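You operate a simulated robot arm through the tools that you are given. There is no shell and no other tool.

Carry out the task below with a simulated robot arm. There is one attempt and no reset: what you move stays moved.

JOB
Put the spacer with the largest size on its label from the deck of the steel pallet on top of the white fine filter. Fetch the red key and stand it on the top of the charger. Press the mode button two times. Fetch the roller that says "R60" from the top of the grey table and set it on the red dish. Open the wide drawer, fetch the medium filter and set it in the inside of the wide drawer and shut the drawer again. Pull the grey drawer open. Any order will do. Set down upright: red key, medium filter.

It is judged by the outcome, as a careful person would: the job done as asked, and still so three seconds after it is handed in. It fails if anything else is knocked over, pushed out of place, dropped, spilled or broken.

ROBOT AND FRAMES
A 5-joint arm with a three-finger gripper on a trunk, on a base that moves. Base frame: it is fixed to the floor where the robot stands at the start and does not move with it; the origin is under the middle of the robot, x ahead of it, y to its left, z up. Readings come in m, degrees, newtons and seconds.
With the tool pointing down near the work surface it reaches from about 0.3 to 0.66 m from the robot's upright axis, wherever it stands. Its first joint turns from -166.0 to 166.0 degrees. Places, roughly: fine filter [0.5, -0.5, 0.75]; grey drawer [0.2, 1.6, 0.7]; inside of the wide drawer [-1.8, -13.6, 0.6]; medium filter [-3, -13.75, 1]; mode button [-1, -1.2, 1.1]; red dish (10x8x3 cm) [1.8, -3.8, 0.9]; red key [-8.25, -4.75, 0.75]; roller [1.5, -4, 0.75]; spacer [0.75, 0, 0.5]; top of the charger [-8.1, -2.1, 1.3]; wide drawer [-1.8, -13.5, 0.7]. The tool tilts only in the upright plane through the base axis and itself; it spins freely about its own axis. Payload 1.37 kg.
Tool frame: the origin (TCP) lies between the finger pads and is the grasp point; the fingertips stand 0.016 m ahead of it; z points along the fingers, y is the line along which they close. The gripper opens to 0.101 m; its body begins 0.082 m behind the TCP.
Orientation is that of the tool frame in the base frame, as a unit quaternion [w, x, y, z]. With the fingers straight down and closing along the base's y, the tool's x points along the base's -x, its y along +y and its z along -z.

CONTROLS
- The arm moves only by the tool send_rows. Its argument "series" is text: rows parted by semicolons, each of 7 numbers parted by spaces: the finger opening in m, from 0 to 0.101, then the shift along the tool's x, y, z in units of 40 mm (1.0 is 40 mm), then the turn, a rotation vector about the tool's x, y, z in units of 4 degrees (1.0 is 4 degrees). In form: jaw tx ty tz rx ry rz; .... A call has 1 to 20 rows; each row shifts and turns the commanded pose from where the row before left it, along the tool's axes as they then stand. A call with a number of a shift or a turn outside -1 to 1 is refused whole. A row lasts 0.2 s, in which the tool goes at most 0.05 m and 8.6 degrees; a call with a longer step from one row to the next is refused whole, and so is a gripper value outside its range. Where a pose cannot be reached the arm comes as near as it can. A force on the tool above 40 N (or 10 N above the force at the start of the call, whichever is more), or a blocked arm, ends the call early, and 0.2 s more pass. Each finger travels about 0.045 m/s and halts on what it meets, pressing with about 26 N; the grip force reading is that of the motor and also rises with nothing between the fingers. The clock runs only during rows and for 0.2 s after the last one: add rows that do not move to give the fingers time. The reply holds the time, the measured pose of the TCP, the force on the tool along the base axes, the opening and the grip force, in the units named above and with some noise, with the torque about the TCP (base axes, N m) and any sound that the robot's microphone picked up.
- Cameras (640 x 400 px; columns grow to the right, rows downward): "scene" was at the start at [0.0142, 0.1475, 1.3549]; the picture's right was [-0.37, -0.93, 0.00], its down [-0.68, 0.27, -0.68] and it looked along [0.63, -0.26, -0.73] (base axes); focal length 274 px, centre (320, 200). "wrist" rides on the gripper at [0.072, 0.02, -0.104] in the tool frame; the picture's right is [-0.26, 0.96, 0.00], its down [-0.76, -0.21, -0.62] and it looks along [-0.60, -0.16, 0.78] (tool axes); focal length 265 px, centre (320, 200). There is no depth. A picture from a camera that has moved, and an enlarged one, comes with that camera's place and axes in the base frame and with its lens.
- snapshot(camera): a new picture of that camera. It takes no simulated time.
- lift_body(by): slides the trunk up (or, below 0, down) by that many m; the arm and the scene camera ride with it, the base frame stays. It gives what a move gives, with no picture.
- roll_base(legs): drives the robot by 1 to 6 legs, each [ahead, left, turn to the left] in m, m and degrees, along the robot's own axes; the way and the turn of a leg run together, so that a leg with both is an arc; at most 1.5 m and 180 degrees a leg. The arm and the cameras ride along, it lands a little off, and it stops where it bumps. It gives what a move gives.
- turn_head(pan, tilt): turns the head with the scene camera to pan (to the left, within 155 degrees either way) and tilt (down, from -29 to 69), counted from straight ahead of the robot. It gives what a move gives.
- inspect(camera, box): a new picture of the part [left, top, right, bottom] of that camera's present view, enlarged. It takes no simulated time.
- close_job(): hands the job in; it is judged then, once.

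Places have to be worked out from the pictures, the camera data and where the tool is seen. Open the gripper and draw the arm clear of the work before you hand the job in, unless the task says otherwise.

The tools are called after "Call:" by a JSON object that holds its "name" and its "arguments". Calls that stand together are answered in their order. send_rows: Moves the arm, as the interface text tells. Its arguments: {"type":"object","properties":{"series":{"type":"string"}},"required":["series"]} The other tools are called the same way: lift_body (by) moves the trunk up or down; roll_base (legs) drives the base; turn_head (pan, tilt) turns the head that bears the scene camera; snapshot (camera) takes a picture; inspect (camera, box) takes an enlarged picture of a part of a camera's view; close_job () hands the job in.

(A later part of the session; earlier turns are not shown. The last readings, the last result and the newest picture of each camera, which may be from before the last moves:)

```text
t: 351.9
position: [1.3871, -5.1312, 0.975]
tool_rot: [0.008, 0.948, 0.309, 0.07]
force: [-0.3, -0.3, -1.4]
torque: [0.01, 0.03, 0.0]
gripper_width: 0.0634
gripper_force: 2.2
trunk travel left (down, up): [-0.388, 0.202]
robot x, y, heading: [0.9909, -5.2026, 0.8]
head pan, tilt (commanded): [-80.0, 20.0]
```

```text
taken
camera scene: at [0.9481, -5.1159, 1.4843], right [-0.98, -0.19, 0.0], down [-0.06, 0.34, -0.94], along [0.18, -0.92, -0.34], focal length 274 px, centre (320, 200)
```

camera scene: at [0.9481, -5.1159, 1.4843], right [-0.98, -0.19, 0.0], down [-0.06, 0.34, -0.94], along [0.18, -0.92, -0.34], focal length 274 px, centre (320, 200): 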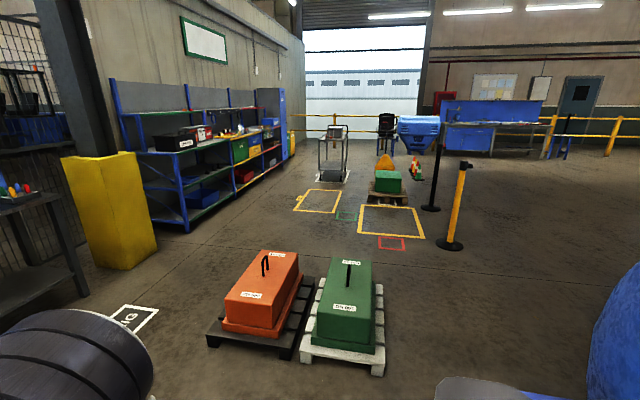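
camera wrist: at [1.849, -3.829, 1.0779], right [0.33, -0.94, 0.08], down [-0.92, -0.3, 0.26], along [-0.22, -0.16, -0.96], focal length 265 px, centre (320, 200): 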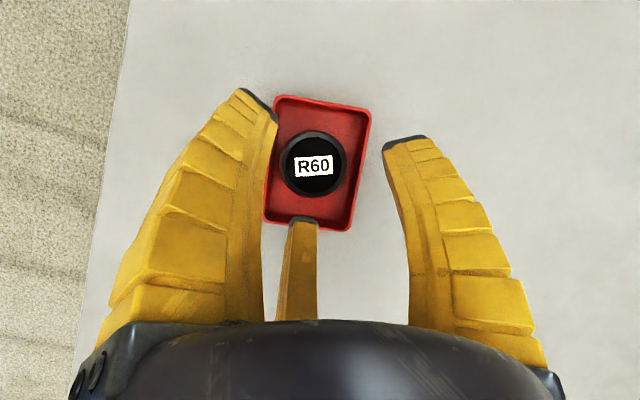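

I'll take the wide corridor east of the orange/green weights (x≈2.4): ahead, turn right to face −y, then drive south.

Call:
{"name": "roll_base", "arguments": {"legs": [[1.42, 0, 0], [0, 0, -90.7], [1.4, 0, 0], [1.3, 0, 0]]}}

Call:
{"name": "turn_head", "arguments": {"pan": 20, "tilt": 15}}

Call:
{"name": "snapshot", "arguments": {"camera": "scene"}}

Call:
{"name": "turn_head", "arguments": {"pan": -40, "tilt": 15}}

Call:
{"name": "snapshot", "arguments": {"camera": "scene"}}

```text
t: 375.4
position: [2.602, -8.2594, 0.9743]
tool_rot: [0.054, 0.898, -0.435, 0.045]
force: [-0.7, -0.2, 0.3]
torque: [-0.01, 0.0, -0.02]
gripper_width: 0.0636
gripper_force: 2.6
trunk travel left (down, up): [-0.388, 0.202]
robot x, y, heading: [2.5187, -7.8705, -86.9]
head pan, tilt (commanded): [-80.0, 20.0]
```

```text
t: 377.2
position: [2.6002, -8.2601, 0.9736]
tool_rot: [0.053, 0.898, -0.435, 0.044]
force: [0.6, 0.4, 0.8]
torque: [-0.01, 0.01, 0.02]
gripper_width: 0.0636
gripper_force: 2.6
trunk travel left (down, up): [-0.388, 0.202]
robot x, y, heading: [2.5157, -7.8718, -87.1]
head pan, tilt (commanded): [20.0, 15.0]
```

```text
taken
camera scene: at [2.7266, -7.8838, 1.4924], right [-0.92, -0.39, 0.0], down [-0.1, 0.24, -0.97], along [0.38, -0.89, -0.26], focal length 274 px, centre (320, 200)
```

scene: 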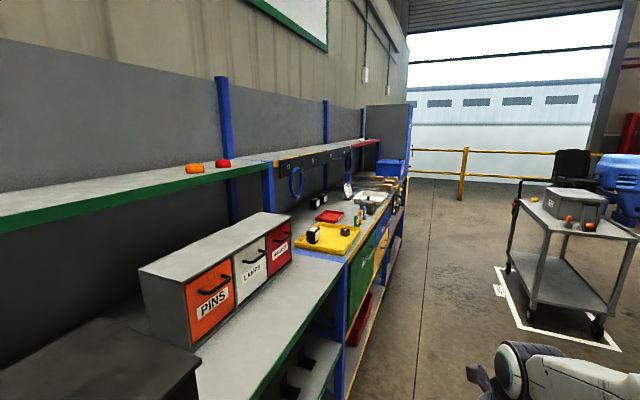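

```text
t: 378.5
position: [2.6014, -8.2603, 0.9749]
tool_rot: [0.054, 0.898, -0.435, 0.044]
force: [0.0, 0.7, 0.0]
torque: [0.0, -0.01, 0.0]
gripper_width: 0.0633
gripper_force: 2.7
trunk travel left (down, up): [-0.388, 0.202]
robot x, y, heading: [2.5185, -7.872, -86.8]
head pan, tilt (commanded): [-40.0, 15.0]
```

```text
taken
camera scene: at [2.634, -7.8725, 1.4924], right [-0.8, 0.6, 0.0], down [0.16, 0.21, -0.97], along [-0.58, -0.77, -0.26], focal length 274 px, centre (320, 200)
```

scene: 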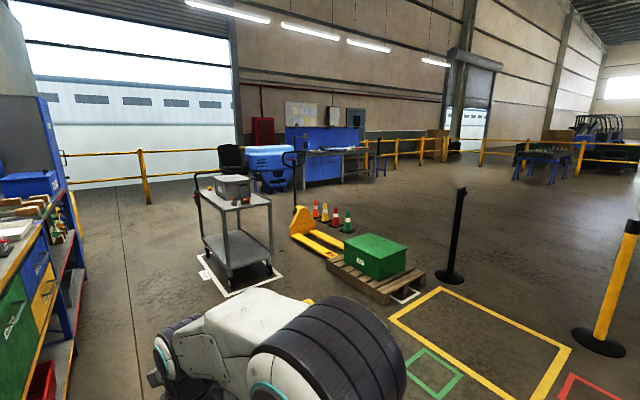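

I'll go west between the two posts (gap at x≈0.1, y −8.0 to −9.06), facing west, then south toward the blue desk.

Call:
{"name": "roll_base", "arguments": {"legs": [[0.57, -0.65, 0], [0, 0, -93], [1.5, 0, 0], [1.5, 0, 0]]}}

Call:
{"name": "turn_head", "arguments": {"pan": 60, "tilt": 12}}

Call:
{"name": "snapshot", "arguments": {"camera": "scene"}}

```text
t: 401.1
position: [-1.5006, -8.4649, 0.9743]
tool_rot: [-0.069, -0.289, 0.955, 0.009]
force: [0.2, 0.1, 0.7]
torque: [0.02, 0.0, -0.02]
gripper_width: 0.0632
gripper_force: 2.5
trunk travel left (down, up): [-0.388, 0.202]
robot x, y, heading: [-1.1055, -8.4137, 178.4]
head pan, tilt (commanded): [-40.0, 15.0]
```

```text
t: 402.9
position: [-1.5005, -8.4643, 0.9748]
tool_rot: [-0.068, -0.289, 0.955, 0.01]
force: [-0.2, 0.5, 0.1]
torque: [0.01, -0.01, -0.02]
gripper_width: 0.0635
gripper_force: 2.9
trunk travel left (down, up): [-0.388, 0.202]
robot x, y, heading: [-1.1049, -8.4148, 178.4]
head pan, tilt (commanded): [60.0, 12.0]
```

```text
taken
camera scene: at [-1.0971, -8.6677, 1.4973], right [-0.85, 0.52, 0.0], down [0.11, 0.18, -0.98], along [-0.51, -0.83, -0.21], focal length 274 px, centre (320, 200)
```

scene: 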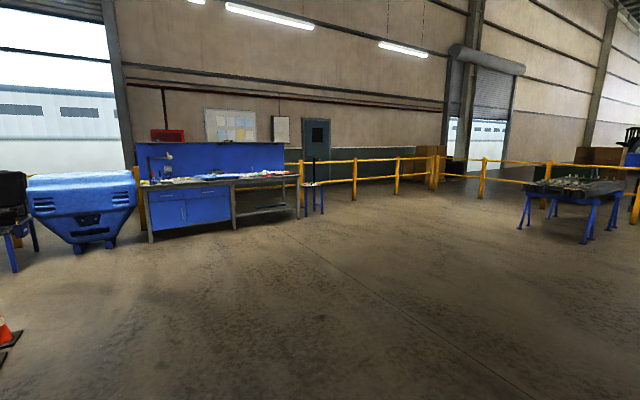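

The blue desk is ahead with its front at y≈-13.3 (x from -1.0 to -3.5). I turn to face it and drive up to about y=-12.3.

Call:
{"name": "roll_base", "arguments": {"legs": [[0, 0, 91.6], [1.5, 0, 0], [1.5, 0, 0], [0.8, 0, 0], [0, -1.0, 0]]}}

Call:
{"name": "turn_head", "arguments": {"pan": 0, "tilt": 20}}

Call:
{"name": "snapshot", "arguments": {"camera": "scene"}}

```text
t: 429.9
position: [-1.9857, -12.6181, 0.9737]
tool_rot: [0.054, 0.889, -0.452, 0.044]
force: [0.2, 0.0, -0.4]
torque: [0.01, 0.02, 0.03]
gripper_width: 0.0635
gripper_force: 2.9
trunk travel left (down, up): [-0.388, 0.202]
robot x, y, heading: [-2.0602, -12.224, -88.9]
head pan, tilt (commanded): [60.0, 12.0]
```

```text
t: 431.2
position: [-1.9877, -12.6174, 0.9748]
tool_rot: [0.054, 0.889, -0.452, 0.043]
force: [-0.3, -0.6, -0.1]
torque: [-0.02, 0.0, -0.03]
gripper_width: 0.0632
gripper_force: 2.7
trunk travel left (down, up): [-0.388, 0.202]
robot x, y, heading: [-2.0498, -12.2233, -89.0]
head pan, tilt (commanded): [0.0, 20.0]
```

```text
taken
camera scene: at [-1.8791, -12.2526, 1.4843], right [-1.0, -0.02, 0.0], down [-0.01, 0.34, -0.94], along [0.02, -0.94, -0.34], focal length 274 px, centre (320, 200)
```

scene: 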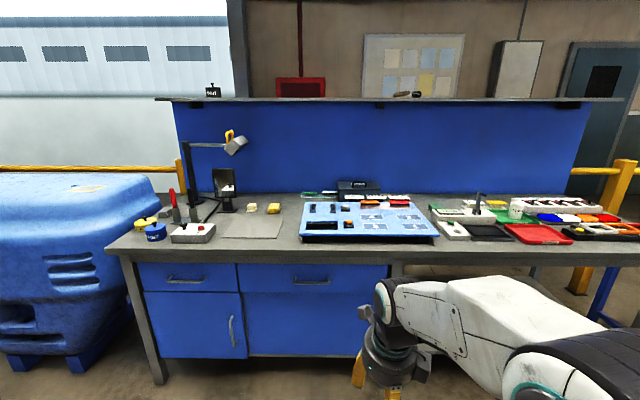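

I see the desk: a small drawer at left and the wide drawer beside it with handle at pixel (310,281). Zooming in on the items to find the medium filter.

Call:
{"name": "inspect", "arguments": {"camera": "scene", "box": [420, 170, 640, 270]}}

Call:
{"name": "inspect", "arguments": {"camera": "scene", "box": [130, 120, 440, 310]}}

```text
2.91 times, centred on (530, 220) of scene
camera zoom: at [-1.8791, -12.2526, 1.4843], right [-1.0, -0.02, 0.0], down [-0.01, 0.34, -0.94], along [0.02, -0.94, -0.34], focal length 796 px, centre (-291, 142)
```

zoom: 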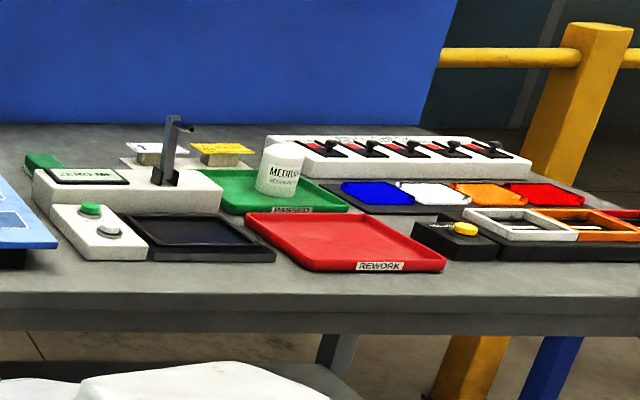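

```text
2.06 times, centred on (285, 215) of scene
camera zoom: at [-1.8791, -12.2526, 1.4843], right [-1.0, -0.02, 0.0], down [-0.01, 0.34, -0.94], along [0.02, -0.94, -0.34], focal length 565 px, centre (392, 169)
```

zoom: 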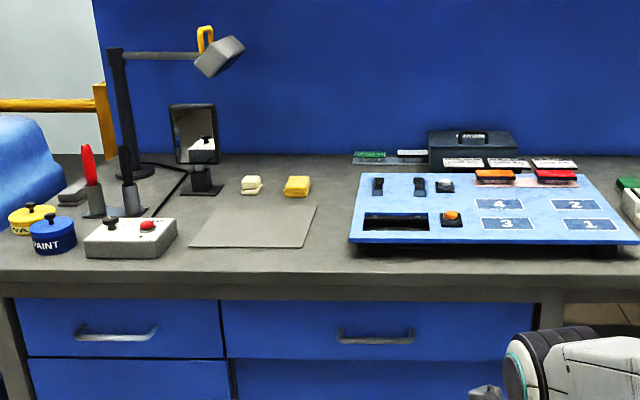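

The medium filter stands on the green "PASSED" tray on the right part of the desk. I take a wrist view to help triangulate the handle.

Call:
{"name": "snapshot", "arguments": {"camera": "wrist"}}

Call:
{"name": "turn_head", "arguments": {"pan": 10, "tilt": 45}}

Call:
{"name": "snapshot", "arguments": {"camera": "scene"}}

```text
taken
camera wrist: at [-1.9629, -12.6743, 1.088], right [-0.94, -0.35, 0.02], down [-0.29, 0.81, 0.51], along [-0.2, 0.47, -0.86], focal length 265 px, centre (320, 200)
```

wrist: 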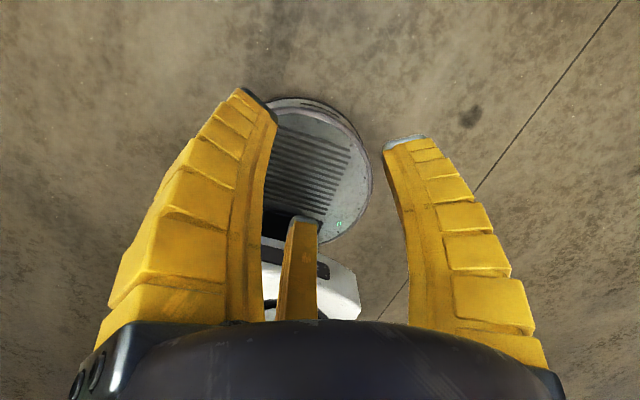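

```text
t: 432.1
position: [-1.9861, -12.6179, 0.9744]
tool_rot: [0.054, 0.889, -0.452, 0.043]
force: [-0.5, 0.6, 0.6]
torque: [0.02, 0.0, 0.03]
gripper_width: 0.0635
gripper_force: 2.3
trunk travel left (down, up): [-0.388, 0.202]
robot x, y, heading: [-2.0564, -12.226, -88.8]
head pan, tilt (commanded): [10.0, 45.0]
```

```text
taken
camera scene: at [-1.8653, -12.2393, 1.4457], right [-0.98, -0.19, 0.0], down [-0.13, 0.69, -0.71], along [0.13, -0.69, -0.71], focal length 274 px, centre (320, 200)
```

scene: 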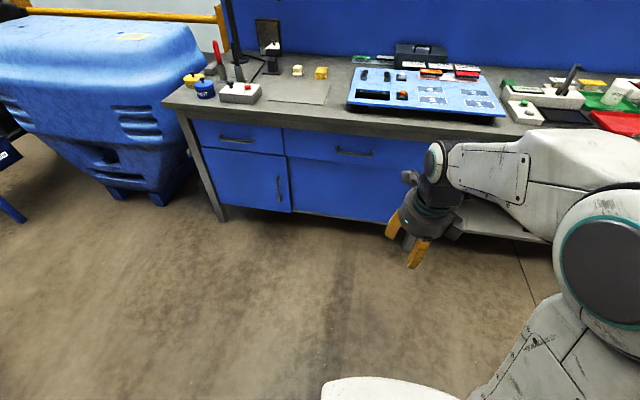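

Estimates: desk top z≈0.85, front edge y≈-13.33; handle spans x≈-1.74..-1.91 at y≈-13.31, z≈0.70. I position in front of the drawer, lower the trunk, and spin the tool for a level grip.

Call:
{"name": "roll_base", "arguments": {"legs": [[0.4, 0.236, -1]]}}

Call:
{"name": "lift_body", "arguments": {"by": -0.14}}

Call:
{"name": "send_rows", "arguments": {"series": "0.101 0 0 0 0 0 -1;0.101 0 0 0 0 0 -1;0.101 0 0 0 0 0 -1;0.101 0 0 0 0 0 -1;0.101 0 0 0 0 0 -1;0.101 0 0 0 0 0 -1;0.101 0 0 0 0 0 -1;0.101 0 0 0 0 0 -1;0.101 0 0 0 0 0 -1;0.101 0 0 0 0 0 -1;0.101 0 0 0 0 0 -1;0.101 0 0 0 0 0 -1;0.101 0 0 0 0 0 -1;0.101 0 0 0 0 0 -1;0.101 0 0 0 0 0 -1;0.101 0 0 0 0 0 -1"}}

Call:
{"name": "turn_head", "arguments": {"pan": 0, "tilt": 40}}

Call:
{"name": "snapshot", "arguments": {"camera": "scene"}}

Call:
{"name": "snapshot", "arguments": {"camera": "wrist"}}

```text
t: 434.9
position: [-1.7529, -13.0156, 0.9744]
tool_rot: [0.055, 0.885, -0.46, 0.042]
force: [0.5, -0.8, 0.5]
torque: [-0.01, 0.02, -0.01]
gripper_width: 0.0633
gripper_force: 2.8
trunk travel left (down, up): [-0.388, 0.202]
robot x, y, heading: [-1.8187, -12.6216, -90.0]
head pan, tilt (commanded): [10.0, 45.0]
```

```text
t: 436.5
position: [-1.7534, -13.0148, 0.8345]
tool_rot: [0.054, 0.886, -0.459, 0.043]
force: [1.0, 0.3, 0.2]
torque: [0.01, 0.02, 0.01]
gripper_width: 0.0635
gripper_force: 2.3
trunk travel left (down, up): [-0.248, 0.342]
robot x, y, heading: [-1.8152, -12.6188, -90.1]
head pan, tilt (commanded): [10.0, 45.0]
```

```text
t: 439.9
position: [-1.7542, -13.0156, 0.8341]
tool_rot: [0.069, 0.994, 0.081, 0.007]
force: [0.4, 0.4, -0.3]
torque: [-0.02, 0.0, 0.01]
gripper_width: 0.1004
gripper_force: 0.1
trunk travel left (down, up): [-0.248, 0.342]
robot x, y, heading: [-1.8192, -12.6202, -89.7]
head pan, tilt (commanded): [10.0, 45.0]
```

```text
t: 440.6
position: [-1.7551, -13.0168, 0.8348]
tool_rot: [0.069, 0.994, 0.08, 0.008]
force: [0.2, -0.1, 0.2]
torque: [0.05, -0.01, 0.03]
gripper_width: 0.1008
gripper_force: 0.1
trunk travel left (down, up): [-0.248, 0.342]
robot x, y, heading: [-1.8119, -12.6188, -90.1]
head pan, tilt (commanded): [0.0, 40.0]
```

```text
taken
camera scene: at [-1.6404, -12.6437, 1.3128], right [-1.0, 0.0, 0.0], down [0.0, 0.64, -0.77], along [0.0, -0.77, -0.64], focal length 274 px, centre (320, 200)
```

scene: 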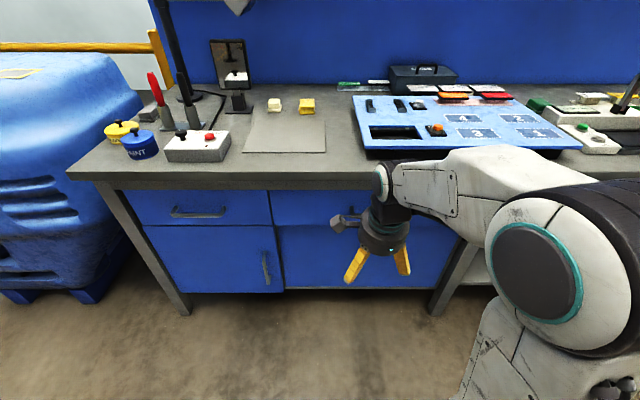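

```text
taken
camera wrist: at [-1.682, -13.0103, 0.9407], right [-0.11, -0.99, 0.13], down [-0.79, 0.17, 0.58], along [-0.6, -0.04, -0.8], focal length 265 px, centre (320, 200)
```

wrist: 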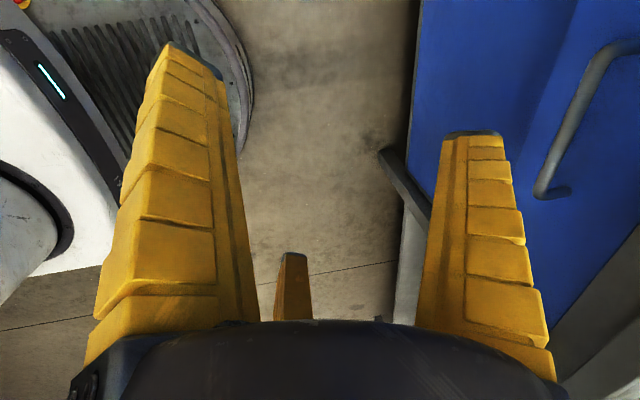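

Both views agree: handle center ≈[-1.826,-13.317,0.692]. I align in front of it and tilt the tool level.

Call:
{"name": "send_rows", "arguments": {"series": "0.101 -0.454 0.673 0.243 0 0 0;0.101 -0.454 0.673 0.243 0 0 0;0.101 -0.454 0.673 0.243 0 0 0;0.101 -0.454 0.673 0.243 0 0 0;0.101 -0.454 0.673 0.243 0 0 0;0.101 0 0 0 0 0 1;0.101 0 0 0 0 0 1;0.101 0 0 0 0 0 0.5;0.101 0 0 0 -1 0 0;0.101 0 0 0 -1 0 0;0.101 0 0 0 -1 0 0;0.101 0 0 0 -1 0 0;0.101 0 0 0 -1 0 0;0.101 0 0 0 -1 0 0;0.101 0 0 0 -1 0 0;0.101 0 0 0 -1 0 0;0.101 0 0 0 -1 0 0;0.101 0 0 0 -1 0 0"}}

Call:
{"name": "send_rows", "arguments": {"series": "0.101 0 0 0 -1 0 0;0.101 0 0 0 -1 0 0;0.101 0 0 0 -1 0 0;0.101 0 0 0 -1 0 0;0.101 0 0 0 -1 0 0;0.101 0 0 0 -1 0 0;0.101 0 0 0 -1 0 0;0.101 0 0 0 -1 0 0;0.101 0 0 0 -1 0 0;0.101 0 0 0 -1 0 0;0.101 0 0 0 -0.5 0 0"}}

Call:
{"name": "snapshot", "arguments": {"camera": "wrist"}}

Call:
{"name": "snapshot", "arguments": {"camera": "scene"}}

```text
t: 444.4
position: [-1.8053, -13.1686, 0.8054]
tool_rot: [0.405, 0.914, -0.009, 0.014]
force: [-0.1, 0.1, 0.3]
torque: [-0.02, 0.01, 0.03]
gripper_width: 0.1002
gripper_force: 0.0
out of reach, approached as far as the arm can: row 5, 6, 7, 9, 10
trunk travel left (down, up): [-0.248, 0.342]
robot x, y, heading: [-1.8206, -12.6185, -90.1]
head pan, tilt (commanded): [0.0, 40.0]
```

```text
t: 446.8
position: [-1.8185, -13.168, 0.8036]
tool_rot: [0.705, 0.709, -0.011, 0.007]
force: [-0.5, -0.7, 0.4]
torque: [0.01, 0.03, -0.01]
gripper_width: 0.1007
gripper_force: 0.1
out of reach, approached as far as the arm can: row 2, 5, 8
trunk travel left (down, up): [-0.248, 0.342]
robot x, y, heading: [-1.8149, -12.6212, -89.8]
head pan, tilt (commanded): [0.0, 40.0]
```

```text
taken
camera wrist: at [-1.7465, -13.0654, 0.8263], right [-0.29, 0.0, 0.96], down [-0.75, 0.63, -0.23], along [-0.6, -0.78, -0.18], focal length 265 px, centre (320, 200)
```

wrist: 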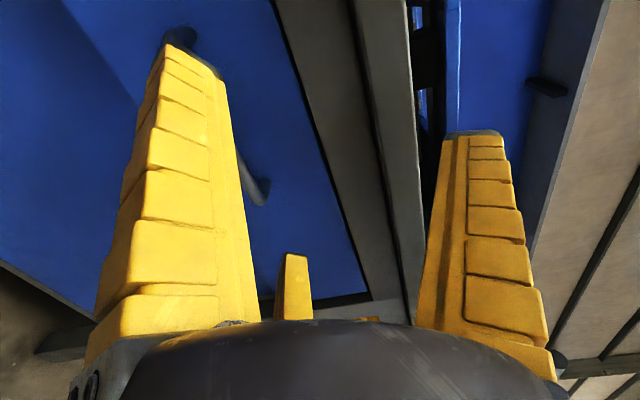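

```text
taken
camera scene: at [-1.6404, -12.6438, 1.3129], right [-1.0, 0.0, 0.0], down [0.0, 0.64, -0.77], along [0.0, -0.77, -0.64], focal length 274 px, centre (320, 200)
```

scene: 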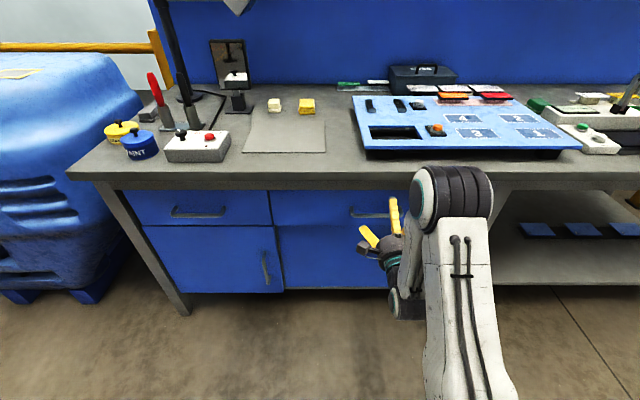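

Tool is level at z=0.804. Lower 11 cm to the handle height and look.

Call:
{"name": "send_rows", "arguments": {"series": "0.101 0 -0.92 0 0 0 0;0.101 0 -0.92 0 0 0 0;0.101 0 -0.92 0 0 0 0;0.101 0 0 0 0 0 0"}}

Call:
{"name": "snapshot", "arguments": {"camera": "wrist"}}

```text
t: 447.8
position: [-1.8193, -13.1685, 0.6934]
tool_rot: [0.706, 0.708, -0.012, 0.007]
force: [-0.2, 0.6, 0.4]
torque: [0.0, -0.01, -0.05]
gripper_width: 0.1008
gripper_force: 0.0
out of reach, approached as far as the arm can: row 1
trunk travel left (down, up): [-0.248, 0.342]
robot x, y, heading: [-1.8176, -12.6168, -90.4]
head pan, tilt (commanded): [0.0, 40.0]
```

```text
taken
camera wrist: at [-1.7464, -13.0644, 0.7153], right [-0.29, 0.0, 0.96], down [-0.75, 0.63, -0.23], along [-0.6, -0.78, -0.18], focal length 265 px, centre (320, 200)
```

wrist: 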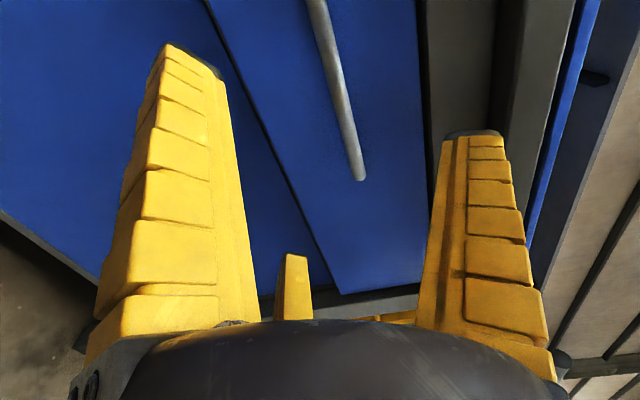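

Now the bar reads z≈0.713, y≈-13.29. Raise 2 cm, advance 8 cm, and re-check.

Call:
{"name": "send_rows", "arguments": {"series": "0.101 0 0.5 0 0 0 0;0.101 0.1 0 1 0 0 0;0.101 0.1 0 1 0 0 0;0.101 0 0 0 0 0 0"}}

Call:
{"name": "snapshot", "arguments": {"camera": "wrist"}}

```text
t: 448.8
position: [-1.8172, -13.2488, 0.7137]
tool_rot: [0.705, 0.709, -0.011, 0.008]
force: [-0.6, -0.4, 0.5]
torque: [0.02, -0.04, 0.02]
gripper_width: 0.1007
gripper_force: 0.1
out of reach, approached as far as the arm can: row 2
trunk travel left (down, up): [-0.248, 0.342]
robot x, y, heading: [-1.8205, -12.6203, -89.7]
head pan, tilt (commanded): [0.0, 40.0]
```

```text
taken
camera wrist: at [-1.7459, -13.1452, 0.7355], right [-0.29, 0.0, 0.96], down [-0.75, 0.62, -0.22], along [-0.6, -0.78, -0.18], focal length 265 px, centre (320, 200)
```

wrist: 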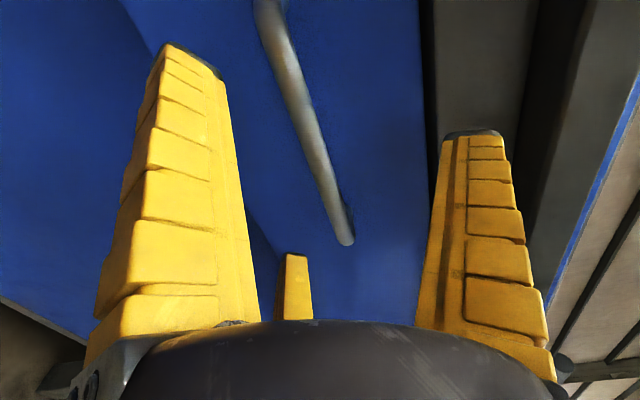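

Bar at y≈-13.285, z≈0.714. Advance the last 4 cm and close on it.

Call:
{"name": "send_rows", "arguments": {"series": "0.101 0.05 0 0.55 0 0 0;0.101 0.05 0 0.45 0 0 0;0.101 0 0 0 0 0 0;0.0 0 0 0 0 0 0;0.0 0 0 0 0 0 0;0.0 0 0 0 0 0 0;0.0 0 0 0 0 0 0;0.0 0 0 0 0 0 0;0.0 0 0 0 0 0 0;0.0 0 0 0 0 0 0"}}

Call:
{"name": "snapshot", "arguments": {"camera": "wrist"}}

```text
t: 451.0
position: [-1.8145, -13.2884, 0.7051]
tool_rot: [0.698, 0.716, -0.008, 0.008]
force: [16.7, -1.6, -32.2]
torque: [-0.03, 0.76, 0.2]
gripper_width: 0.019
gripper_force: 28.3
out of reach, approached as far as the arm can: row 1
trunk travel left (down, up): [-0.248, 0.342]
robot x, y, heading: [-1.8182, -12.6229, -89.8]
head pan, tilt (commanded): [0.0, 40.0]
```

```text
taken
camera wrist: at [-1.7431, -13.1857, 0.7298], right [-0.29, -0.03, 0.96], down [-0.75, 0.63, -0.21], along [-0.59, -0.78, -0.2], focal length 265 px, centre (320, 200)
```

wrist: 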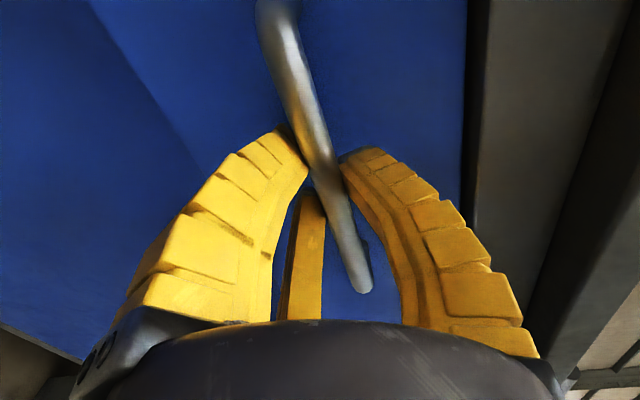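

Gripped. I relieve the vertical load, then pull the drawer by backing the base 28 cm.

Call:
{"name": "send_rows", "arguments": {"series": "0.0 0.1 -0.2 0 0 0 0;0.0 0 0 0 0 0 0"}}

Call:
{"name": "roll_base", "arguments": {"legs": [[-0.28, 0, 0]]}}

Call:
{"name": "snapshot", "arguments": {"camera": "wrist"}}

Call:
{"name": "snapshot", "arguments": {"camera": "scene"}}

```text
t: 451.6
position: [-1.8148, -13.2892, 0.7053]
tool_rot: [0.704, 0.71, -0.007, 0.009]
force: [19.5, 0.8, -15.0]
torque: [-0.01, 0.72, 0.21]
gripper_width: 0.0183
gripper_force: 28.0
out of reach, approached as far as the arm can: row 1
trunk travel left (down, up): [-0.248, 0.342]
robot x, y, heading: [-1.8169, -12.6167, -90.1]
head pan, tilt (commanded): [0.0, 40.0]
```

```text
t: 453.6
position: [-1.8171, -13.0109, 0.7051]
tool_rot: [0.705, 0.709, -0.011, 0.008]
force: [19.1, -1.6, -11.3]
torque: [0.0, 0.65, 0.24]
gripper_width: 0.0177
gripper_force: 28.1
trunk travel left (down, up): [-0.248, 0.342]
robot x, y, heading: [-1.8148, -12.3449, -89.9]
head pan, tilt (commanded): [0.0, 40.0]
```

```text
taken
camera wrist: at [-1.7447, -12.9075, 0.7275], right [-0.29, -0.01, 0.96], down [-0.75, 0.62, -0.22], along [-0.6, -0.78, -0.18], focal length 265 px, centre (320, 200)
```

wrist: 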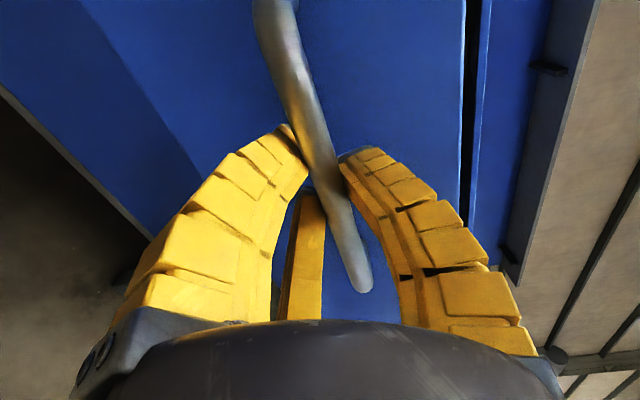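

```text
taken
camera scene: at [-1.6387, -12.3671, 1.3125], right [-1.0, 0.0, 0.0], down [0.0, 0.64, -0.77], along [0.0, -0.77, -0.64], focal length 274 px, centre (320, 200)
```

scene: 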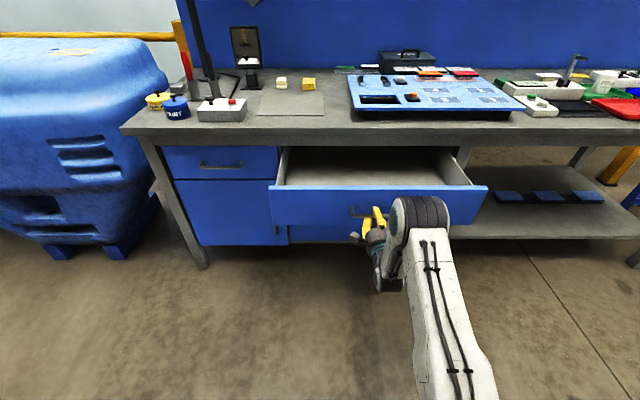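

The wide drawer is open 28 cm and empty. I pull 5 cm more for clearance, then release the handle and back away.

Call:
{"name": "roll_base", "arguments": {"legs": [[-0.05, 0, 0]]}}

Call:
{"name": "send_rows", "arguments": {"series": "0.05 0 0 0 0 0 0;0.101 0 0 0 0 0 0;0.101 0 0 0 0 0 0;0.101 0 0 0 0 0 0;0.101 0 0 0 0 0 0;0.101 0 0 0 0 0 0;0.101 0 0 0 0 0 0;0.101 0 0 0 0 0 0"}}

Call:
{"name": "snapshot", "arguments": {"camera": "wrist"}}

```text
t: 454.5
position: [-1.8166, -12.9596, 0.7056]
tool_rot: [0.704, 0.71, -0.009, 0.008]
force: [4.5, -0.3, -5.4]
torque: [0.01, 0.69, 0.2]
gripper_width: 0.0175
gripper_force: 28.4
trunk travel left (down, up): [-0.248, 0.342]
robot x, y, heading: [-1.8176, -12.2925, -90.2]
head pan, tilt (commanded): [0.0, 40.0]
```

```text
t: 456.3
position: [-1.8168, -12.9585, 0.705]
tool_rot: [0.704, 0.71, -0.01, 0.009]
force: [-0.4, -0.2, -0.1]
torque: [-0.01, 0.06, 0.02]
gripper_width: 0.101
gripper_force: 0.1
trunk travel left (down, up): [-0.248, 0.342]
robot x, y, heading: [-1.8149, -12.2918, -89.9]
head pan, tilt (commanded): [0.0, 40.0]
```

```text
taken
camera wrist: at [-1.7451, -12.8568, 0.7279], right [-0.29, -0.01, 0.96], down [-0.75, 0.62, -0.22], along [-0.6, -0.78, -0.19], focal length 265 px, centre (320, 200)
```

wrist: 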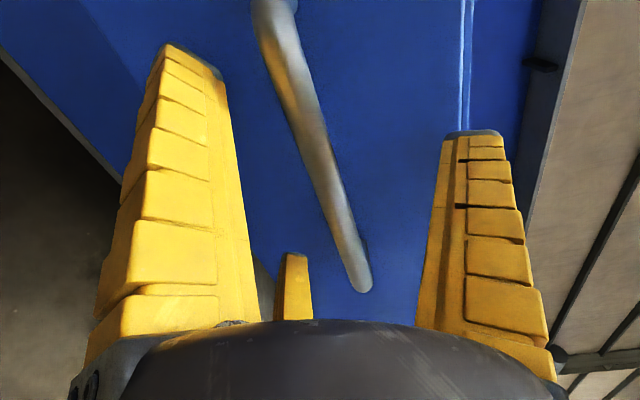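

Released. I back away, raise the trunk, and bring the tool from level to a 20° tilt for grasping the filter.

Call:
{"name": "roll_base", "arguments": {"legs": [[-0.22, 0, 0]]}}

Call:
{"name": "lift_body", "arguments": {"by": 0.335}}

Call:
{"name": "send_rows", "arguments": {"series": "0.101 0 0.5 0 1 0 0;0.101 0 0.5 0 1 0 0;0.101 0 0.5 0 1 0 0;0.101 0 0 0 1 0 0;0.101 0 0 0 1 0 0;0.101 0 0 0 1 0 0;0.101 0 0 0 1 0 0;0.101 0 0 0 1 0 0;0.101 0 0 0 1 0 0;0.101 0 0 0 1 0 0;0.101 0 0 0 1 0 0;0.101 0 0 0 1 0 0;0.101 0 0 0 1 0 0;0.101 0 0 0 1 0 0;0.101 0 0 0 1 0 0;0.101 0 0 0 1 0 0;0.101 0 0 0 1 0 0;0.101 0 0 0 0.5 0 0"}}

```text
t: 458.0
position: [-1.8162, -12.7402, 0.7046]
tool_rot: [0.705, 0.709, -0.01, 0.009]
force: [-0.7, 0.5, -0.1]
torque: [-0.02, 0.01, -0.04]
gripper_width: 0.1005
gripper_force: 0.0
trunk travel left (down, up): [-0.248, 0.342]
robot x, y, heading: [-1.8175, -12.0706, -89.8]
head pan, tilt (commanded): [0.0, 40.0]
```

```text
t: 461.3
position: [-1.8163, -12.7401, 1.0407]
tool_rot: [0.704, 0.71, -0.01, 0.009]
force: [0.1, 0.4, -0.1]
torque: [0.01, 0.0, 0.01]
gripper_width: 0.1006
gripper_force: 0.1
trunk travel left (down, up): [-0.583, 0.007]
robot x, y, heading: [-1.8159, -12.0716, -90.2]
head pan, tilt (commanded): [0.0, 40.0]
```

```text
t: 465.1
position: [-1.7928, -12.7438, 1.1]
tool_rot: [0.169, 0.986, -0.004, 0.008]
force: [-0.4, 0.3, -0.2]
torque: [0.04, -0.01, 0.04]
gripper_width: 0.1005
gripper_force: 0.1
out of reach, approached as far as the arm can: row 8, 11, 13, 15, 16, 17, 18
trunk travel left (down, up): [-0.583, 0.007]
robot x, y, heading: [-1.8166, -12.0716, -90.1]
head pan, tilt (commanded): [0.0, 40.0]
```

Tilt is ~20°. I pull the arm in, then drive over to in front of the filter for a look.

Call:
{"name": "send_rows", "arguments": {"series": "0.101 0 -0.8 -0.283 0 0 0;0.101 0 -0.8 -0.283 0 0 0;0.101 0 -0.8 -0.283 0 0 0;0.101 0 -0.8 -0.283 0 0 0"}}

Call:
{"name": "roll_base", "arguments": {"legs": [[0, -1.15, 0], [0.5, 0, 0]]}}

Call:
{"name": "turn_head", "arguments": {"pan": -5, "tilt": 35}}

Call:
{"name": "snapshot", "arguments": {"camera": "scene"}}

Call:
{"name": "snapshot", "arguments": {"camera": "wrist"}}

```text
t: 466.1
position: [-1.7915, -12.6073, 1.1018]
tool_rot: [0.171, 0.985, -0.004, 0.01]
force: [0.6, 0.3, 0.5]
torque: [-0.02, -0.03, -0.01]
gripper_width: 0.1005
gripper_force: 0.1
trunk travel left (down, up): [-0.583, 0.007]
robot x, y, heading: [-1.8151, -12.0701, -90.0]
head pan, tilt (commanded): [0.0, 40.0]
```

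```text
t: 474.5
position: [-2.9369, -13.1139, 1.0999]
tool_rot: [0.169, 0.986, 0.002, 0.01]
force: [1.3, -1.2, -0.5]
torque: [0.0, -0.03, -0.02]
gripper_width: 0.1008
gripper_force: 0.0
trunk travel left (down, up): [-0.583, 0.007]
robot x, y, heading: [-2.9666, -12.5779, -89.3]
head pan, tilt (commanded): [0.0, 40.0]
```

```text
t: 475.2
position: [-2.9383, -13.1127, 1.1007]
tool_rot: [0.171, 0.985, 0.002, 0.01]
force: [0.1, 0.5, -0.7]
torque: [0.01, -0.01, 0.01]
gripper_width: 0.1006
gripper_force: 0.0
trunk travel left (down, up): [-0.583, 0.007]
robot x, y, heading: [-2.9712, -12.5769, -89.5]
head pan, tilt (commanded): [-5.0, 35.0]
```

```text
taken
camera scene: at [-2.7995, -12.6019, 1.6554], right [-1.0, 0.08, 0.0], down [0.04, 0.57, -0.82], along [-0.06, -0.82, -0.57], focal length 274 px, centre (320, 200)
```

scene: 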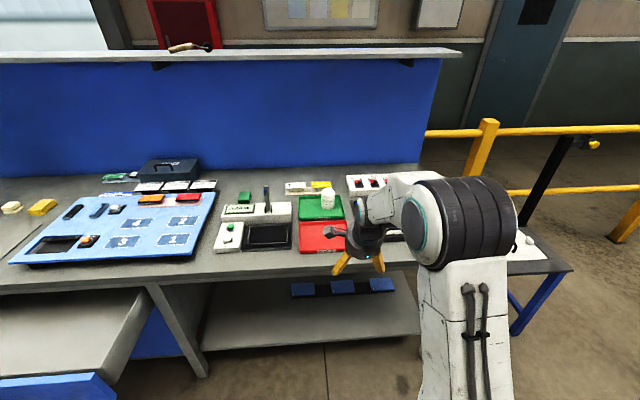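

```text
taken
camera wrist: at [-2.8678, -13.097, 1.2067], right [-0.26, -0.91, 0.32], down [-0.77, 0.4, 0.5], along [-0.58, -0.11, -0.81], focal length 265 px, centre (320, 200)
```

wrist: 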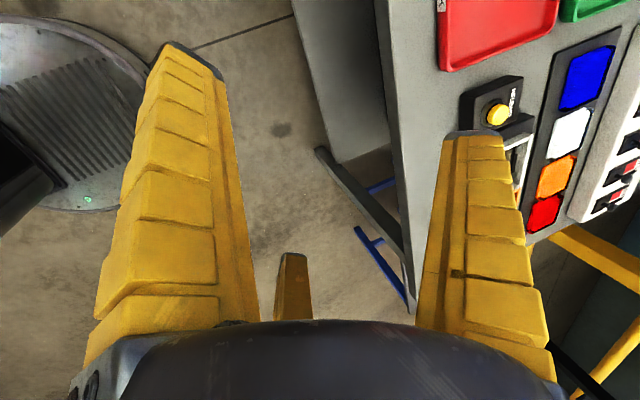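

Call:
{"name": "inspect", "arguments": {"camera": "scene", "box": [200, 160, 420, 290]}}

```text
2.91 times, centred on (310, 225) of scene
camera zoom: at [-2.7995, -12.6019, 1.6554], right [-1.0, 0.08, 0.0], down [0.04, 0.57, -0.82], along [-0.06, -0.82, -0.57], focal length 796 px, centre (349, 127)
```

zoom: 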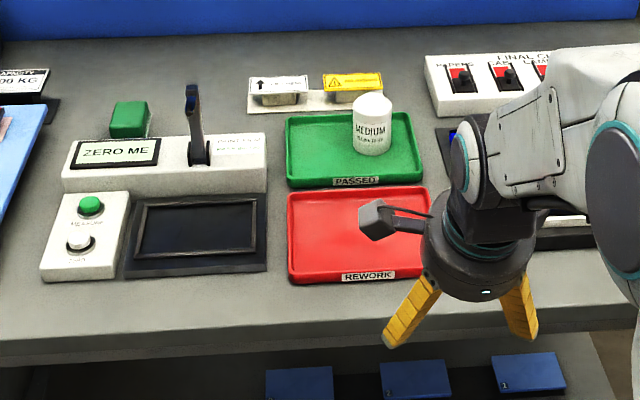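

Filter estimate: center ≈[-2.918,-13.638], bottom z≈0.888, top≈0.977. I drive up to the desk so it's at radius ~0.65.

Call:
{"name": "roll_base", "arguments": {"legs": [[0.4, 0.045, -0.6]]}}

Call:
{"name": "snapshot", "arguments": {"camera": "wrist"}}

Call:
{"name": "turn_head", "arguments": {"pan": -5, "tilt": 45}}

Call:
{"name": "snapshot", "arguments": {"camera": "scene"}}

```text
t: 477.7
position: [-2.8941, -13.5133, 1.1]
tool_rot: [0.17, 0.985, -0.003, 0.009]
force: [-0.6, 0.0, 0.7]
torque: [0.03, -0.03, -0.02]
gripper_width: 0.1006
gripper_force: 0.0
trunk travel left (down, up): [-0.583, 0.007]
robot x, y, heading: [-2.9192, -12.9742, -89.9]
head pan, tilt (commanded): [-5.0, 35.0]
```

```text
taken
camera wrist: at [-2.8252, -13.4972, 1.2064], right [-0.27, -0.91, 0.32], down [-0.76, 0.41, 0.5], along [-0.58, -0.11, -0.81], focal length 265 px, centre (320, 200)
```

wrist: 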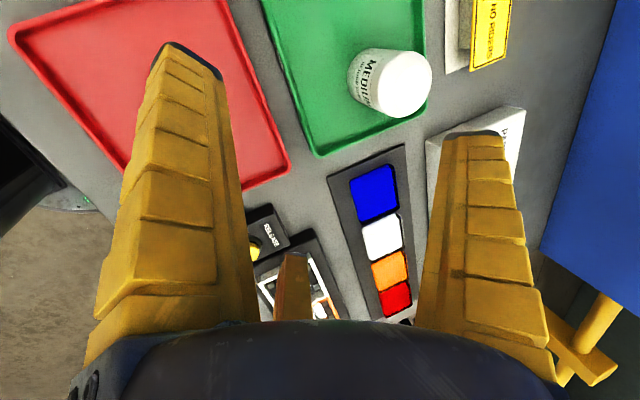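

```text
t: 478.4
position: [-2.8954, -13.5112, 1.1]
tool_rot: [0.17, 0.985, -0.003, 0.009]
force: [0.9, 0.5, -0.5]
torque: [0.0, 0.01, -0.02]
gripper_width: 0.1005
gripper_force: 0.0
trunk travel left (down, up): [-0.583, 0.007]
robot x, y, heading: [-2.9232, -12.9757, -90.0]
head pan, tilt (commanded): [-5.0, 45.0]
```

```text
taken
camera scene: at [-2.7516, -12.9955, 1.6406], right [-1.0, 0.09, 0.0], down [0.06, 0.7, -0.71], along [-0.06, -0.7, -0.71], focal length 274 px, centre (320, 200)
```

scene: 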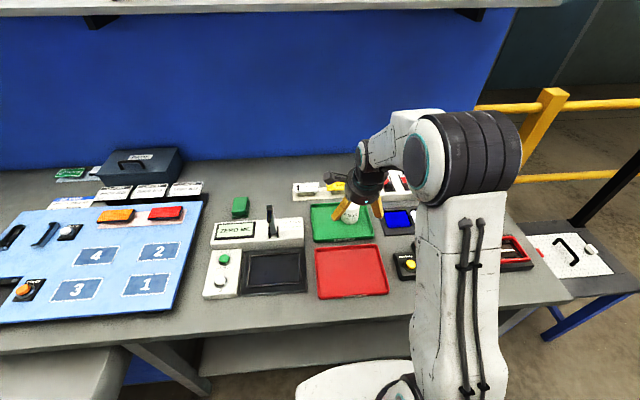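

Wrist view confirms the filter around [-2.911,-13.643]. I reduce the tilt to ~8° and move above it.

Call:
{"name": "send_rows", "arguments": {"series": "0.101 0 0 0 1 0 0;0.101 0 0 0 1 0 0;0.101 0 0 0 0.9 0 0;0.101 -0.106 0.776 0.2 0 0 0;0.101 -0.106 0.776 0.2 0 0 0;0.101 -0.106 0.776 0.2 0 0 0;0.101 -0.106 0.776 0.2 0 0 0;0.101 0 0 0 0 0 0"}}

Call:
{"name": "snapshot", "arguments": {"camera": "wrist"}}

Call:
{"name": "inspect", "arguments": {"camera": "scene", "box": [280, 130, 440, 260]}}

```text
t: 480.2
position: [-2.9094, -13.6392, 1.0854]
tool_rot: [0.07, 0.998, -0.004, 0.001]
force: [0.4, 0.1, 0.3]
torque: [-0.01, -0.02, 0.01]
gripper_width: 0.1007
gripper_force: 0.0
trunk travel left (down, up): [-0.583, 0.007]
robot x, y, heading: [-2.9219, -12.9738, -90.1]
head pan, tilt (commanded): [-5.0, 45.0]
```

```text
taken
camera wrist: at [-2.8385, -13.6457, 1.1918], right [-0.27, -0.95, 0.13], down [-0.76, 0.3, 0.58], along [-0.6, 0.06, -0.8], focal length 265 px, centre (320, 200)
```

wrist: 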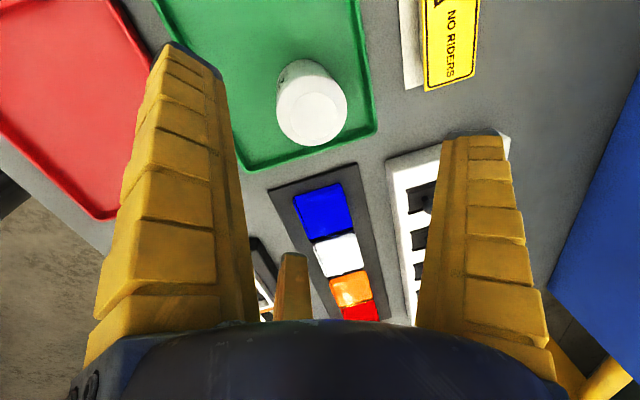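

```text
3.08 times, centred on (360, 195) of scene
camera zoom: at [-2.7516, -12.9948, 1.6406], right [-1.0, 0.09, 0.0], down [0.06, 0.7, -0.71], along [-0.06, -0.7, -0.71], focal length 842 px, centre (197, 215)
```

zoom: 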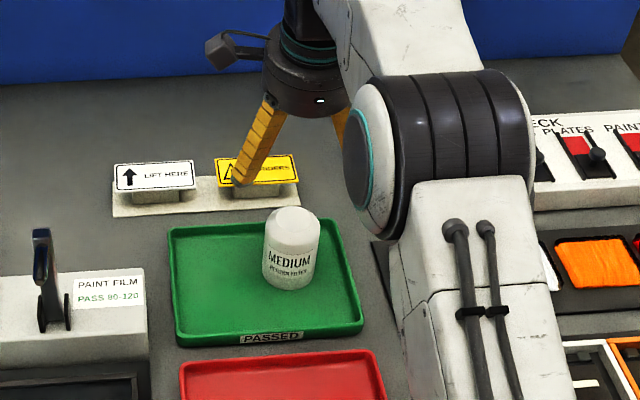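

Filter top is at [-2.917,-13.65,0.965]. Descend in stages: first to just above its top.

Call:
{"name": "send_rows", "arguments": {"series": "0.101 -0.09 -0.05 0.8 0 0 0;0.101 -0.09 -0.05 0.8 0 0 0;0.101 -0.01 -0.09 0.7 0 0 0;0.101 0 0 0 0 0 0"}}

Call:
{"name": "snapshot", "arguments": {"camera": "wrist"}}

Call:
{"name": "inspect", "arguments": {"camera": "scene", "box": [280, 130, 440, 260]}}

```text
t: 481.2
position: [-2.9158, -13.6442, 0.9936]
tool_rot: [0.071, 0.997, -0.003, 0.001]
force: [-0.3, 0.6, -0.2]
torque: [0.0, -0.02, -0.01]
gripper_width: 0.1004
gripper_force: 0.0
trunk travel left (down, up): [-0.583, 0.007]
robot x, y, heading: [-2.9207, -12.9784, -89.9]
head pan, tilt (commanded): [-5.0, 45.0]
```

```text
taken
camera wrist: at [-2.8442, -13.6513, 1.0991], right [-0.27, -0.95, 0.13], down [-0.76, 0.3, 0.58], along [-0.6, 0.06, -0.8], focal length 265 px, centre (320, 200)
```

wrist: 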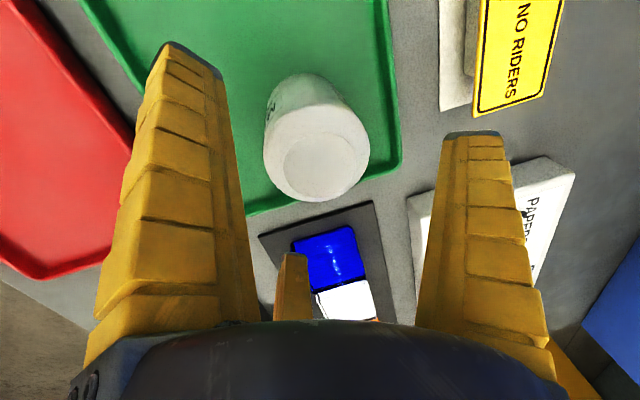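

```text
3.08 times, centred on (360, 195) of scene
camera zoom: at [-2.7516, -12.9953, 1.6406], right [-1.0, 0.09, 0.0], down [0.06, 0.7, -0.71], along [-0.06, -0.7, -0.71], focal length 842 px, centre (197, 215)
```

zoom: 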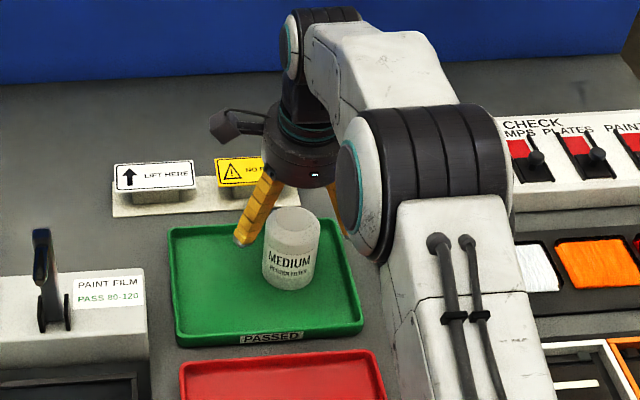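

Alignment is good (filter at [-2.919,-13.652]). Descend the last 5.5 cm around the filter, then close.

Call:
{"name": "send_rows", "arguments": {"series": "0.101 -0.04 -0.01 0.7 0 0 0;0.101 -0.04 -0.01 0.7 0 0 0;0.101 0 0 0 0 0 0"}}

Call:
{"name": "send_rows", "arguments": {"series": "0.08 0 0 0 0 0 0;0.06 0 0 0 0 0 0;0.0 0 0 0 0 0 0;0.0 0 0 0 0 0 0;0.0 0 0 0 0 0 0;0.0 0 0 0 0 0 0"}}

Call:
{"name": "snapshot", "arguments": {"camera": "wrist"}}

```text
t: 482.0
position: [-2.9193, -13.6516, 0.9374]
tool_rot: [0.07, 0.998, -0.004, 0.001]
force: [-0.5, -0.4, 0.0]
torque: [0.0, 0.0, 0.03]
gripper_width: 0.1007
gripper_force: 0.0
trunk travel left (down, up): [-0.583, 0.007]
robot x, y, heading: [-2.9192, -12.9734, -90.0]
head pan, tilt (commanded): [-5.0, 45.0]
```

```text
t: 483.4
position: [-2.9189, -13.6512, 0.9396]
tool_rot: [0.071, 0.997, -0.003, 0.001]
force: [-0.9, 2.1, 2.7]
torque: [0.28, 0.16, 0.0]
gripper_width: 0.0616
gripper_force: 26.0
trunk travel left (down, up): [-0.583, 0.007]
robot x, y, heading: [-2.9221, -12.9797, -90.0]
head pan, tilt (commanded): [-5.0, 45.0]
```

```text
taken
camera wrist: at [-2.8467, -13.6573, 1.0447], right [-0.27, -0.95, 0.14], down [-0.76, 0.3, 0.58], along [-0.6, 0.06, -0.8], focal length 265 px, centre (320, 200)
```

wrist: 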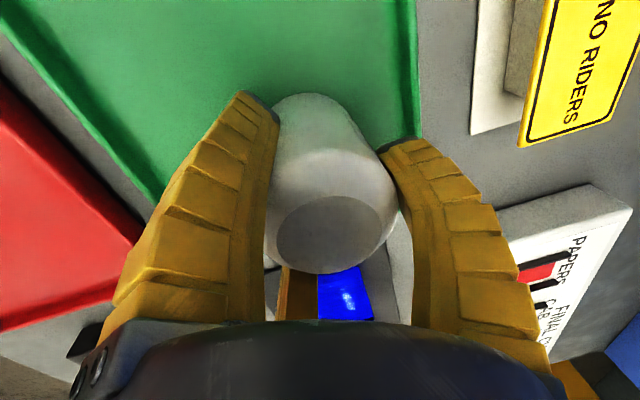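

Gripped (61.6 mm). Lift straight first, then up and back.

Call:
{"name": "send_rows", "arguments": {"series": "0.0 0 0.052 -0.372 0 0 0;0.0 0 0.052 -0.372 0 0 0;0.0 0 -0.293 -0.61 0 0 0;0.0 0 -0.293 -0.61 0 0 0;0.0 0 -0.293 -0.61 0 0 0;0.0 0 -0.293 -0.61 0 0 0;0.0 0 0 0 0 0 0"}}

Call:
{"name": "snapshot", "arguments": {"camera": "wrist"}}

Call:
{"name": "inspect", "arguments": {"camera": "scene", "box": [280, 100, 440, 260]}}

```text
t: 485.0
position: [-2.9201, -13.5915, 1.058]
tool_rot: [0.069, 0.998, -0.003, 0.0]
force: [0.3, -1.0, -2.7]
torque: [0.04, -0.03, -0.02]
gripper_width: 0.0614
gripper_force: 26.6
trunk travel left (down, up): [-0.583, 0.007]
robot x, y, heading: [-2.9178, -12.9756, -90.0]
head pan, tilt (commanded): [-5.0, 45.0]
```

```text
taken
camera wrist: at [-2.8478, -13.5976, 1.1646], right [-0.27, -0.95, 0.13], down [-0.75, 0.3, 0.59], along [-0.6, 0.06, -0.8], focal length 265 px, centre (320, 200)
```

wrist: 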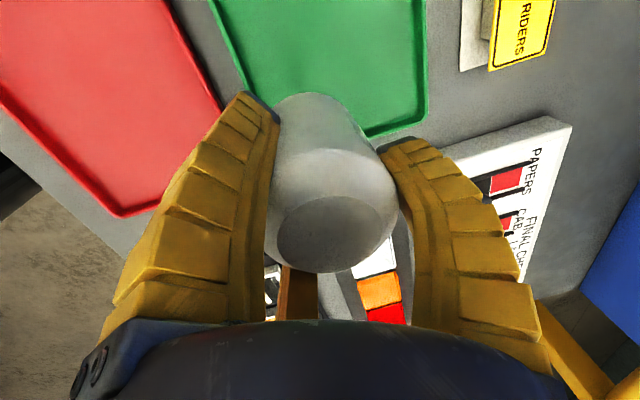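

```text
2.50 times, centred on (360, 180) of scene
camera zoom: at [-2.7516, -12.9962, 1.6406], right [-1.0, 0.09, 0.0], down [0.06, 0.7, -0.71], along [-0.06, -0.7, -0.71], focal length 684 px, centre (220, 250)
```

zoom: 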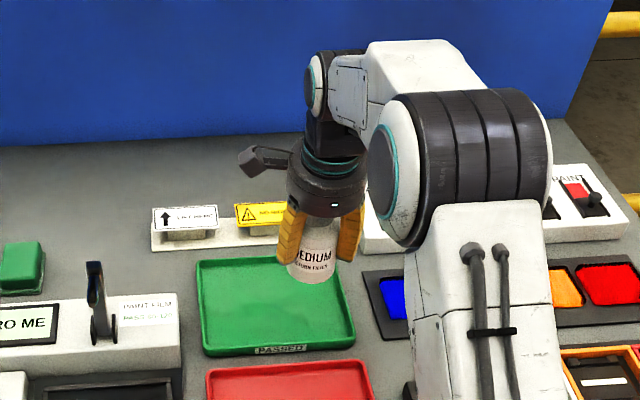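

The filter is held upright. I retract the arm, back off, and drive over to the open drawer.

Call:
{"name": "send_rows", "arguments": {"series": "0.0 0 -0.84 -0.31 0 0 0;0.0 0 -0.84 -0.31 0 0 0;0.0 0 -0.84 -0.31 0 0 0;0.0 0 -0.84 -0.31 0 0 0;0.0 0 0 0 0 0 0"}}

Call:
{"name": "roll_base", "arguments": {"legs": [[-0.42, 0, 0], [0, 1.08, 0]]}}

Call:
{"name": "turn_head", "arguments": {"pan": 0, "tilt": 50}}

Call:
{"name": "snapshot", "arguments": {"camera": "scene"}}

Call:
{"name": "snapshot", "arguments": {"camera": "wrist"}}

```text
t: 486.2
position: [-2.9202, -13.4514, 1.0881]
tool_rot: [0.07, 0.998, -0.003, 0.0]
force: [0.8, 0.2, -3.0]
torque: [0.01, 0.01, -0.01]
gripper_width: 0.0608
gripper_force: 25.9
trunk travel left (down, up): [-0.583, 0.007]
robot x, y, heading: [-2.9191, -12.9744, -90.0]
head pan, tilt (commanded): [-5.0, 45.0]
```

```text
t: 493.9
position: [-1.8486, -13.023, 1.0886]
tool_rot: [0.07, 0.998, 0.0, 0.0]
force: [0.2, -0.5, -2.9]
torque: [0.01, 0.0, -0.01]
gripper_width: 0.0605
gripper_force: 26.2
trunk travel left (down, up): [-0.583, 0.007]
robot x, y, heading: [-1.8538, -12.5518, -89.9]
head pan, tilt (commanded): [-5.0, 45.0]
```

```text
t: 494.6
position: [-1.8494, -13.0236, 1.0881]
tool_rot: [0.07, 0.998, -0.001, 0.001]
force: [-0.6, -0.5, -2.1]
torque: [0.0, 0.03, -0.03]
gripper_width: 0.0604
gripper_force: 26.5
trunk travel left (down, up): [-0.583, 0.007]
robot x, y, heading: [-1.8514, -12.5521, -89.5]
head pan, tilt (commanded): [0.0, 50.0]
```

```text
taken
camera scene: at [-1.6764, -12.564, 1.6337], right [-1.0, 0.0, 0.0], down [0.0, 0.77, -0.64], along [0.0, -0.64, -0.77], focal length 274 px, centre (320, 200)
```

scene: 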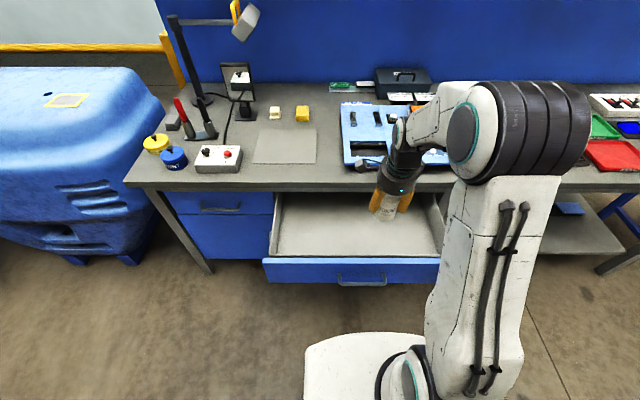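

```text
taken
camera wrist: at [-1.7777, -13.0304, 1.1944], right [-0.27, -0.95, 0.13], down [-0.76, 0.29, 0.58], along [-0.6, 0.05, -0.8], focal length 265 px, centre (320, 200)
```

wrist: 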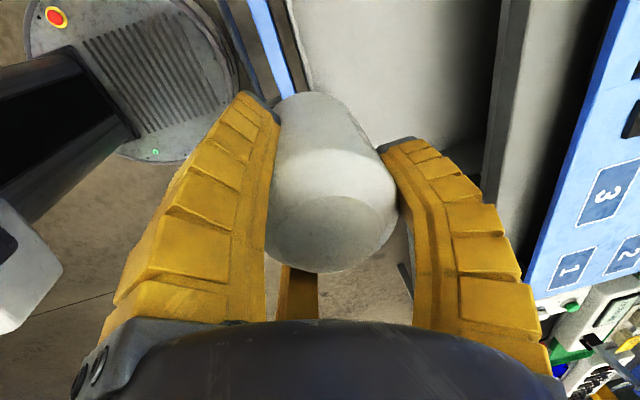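

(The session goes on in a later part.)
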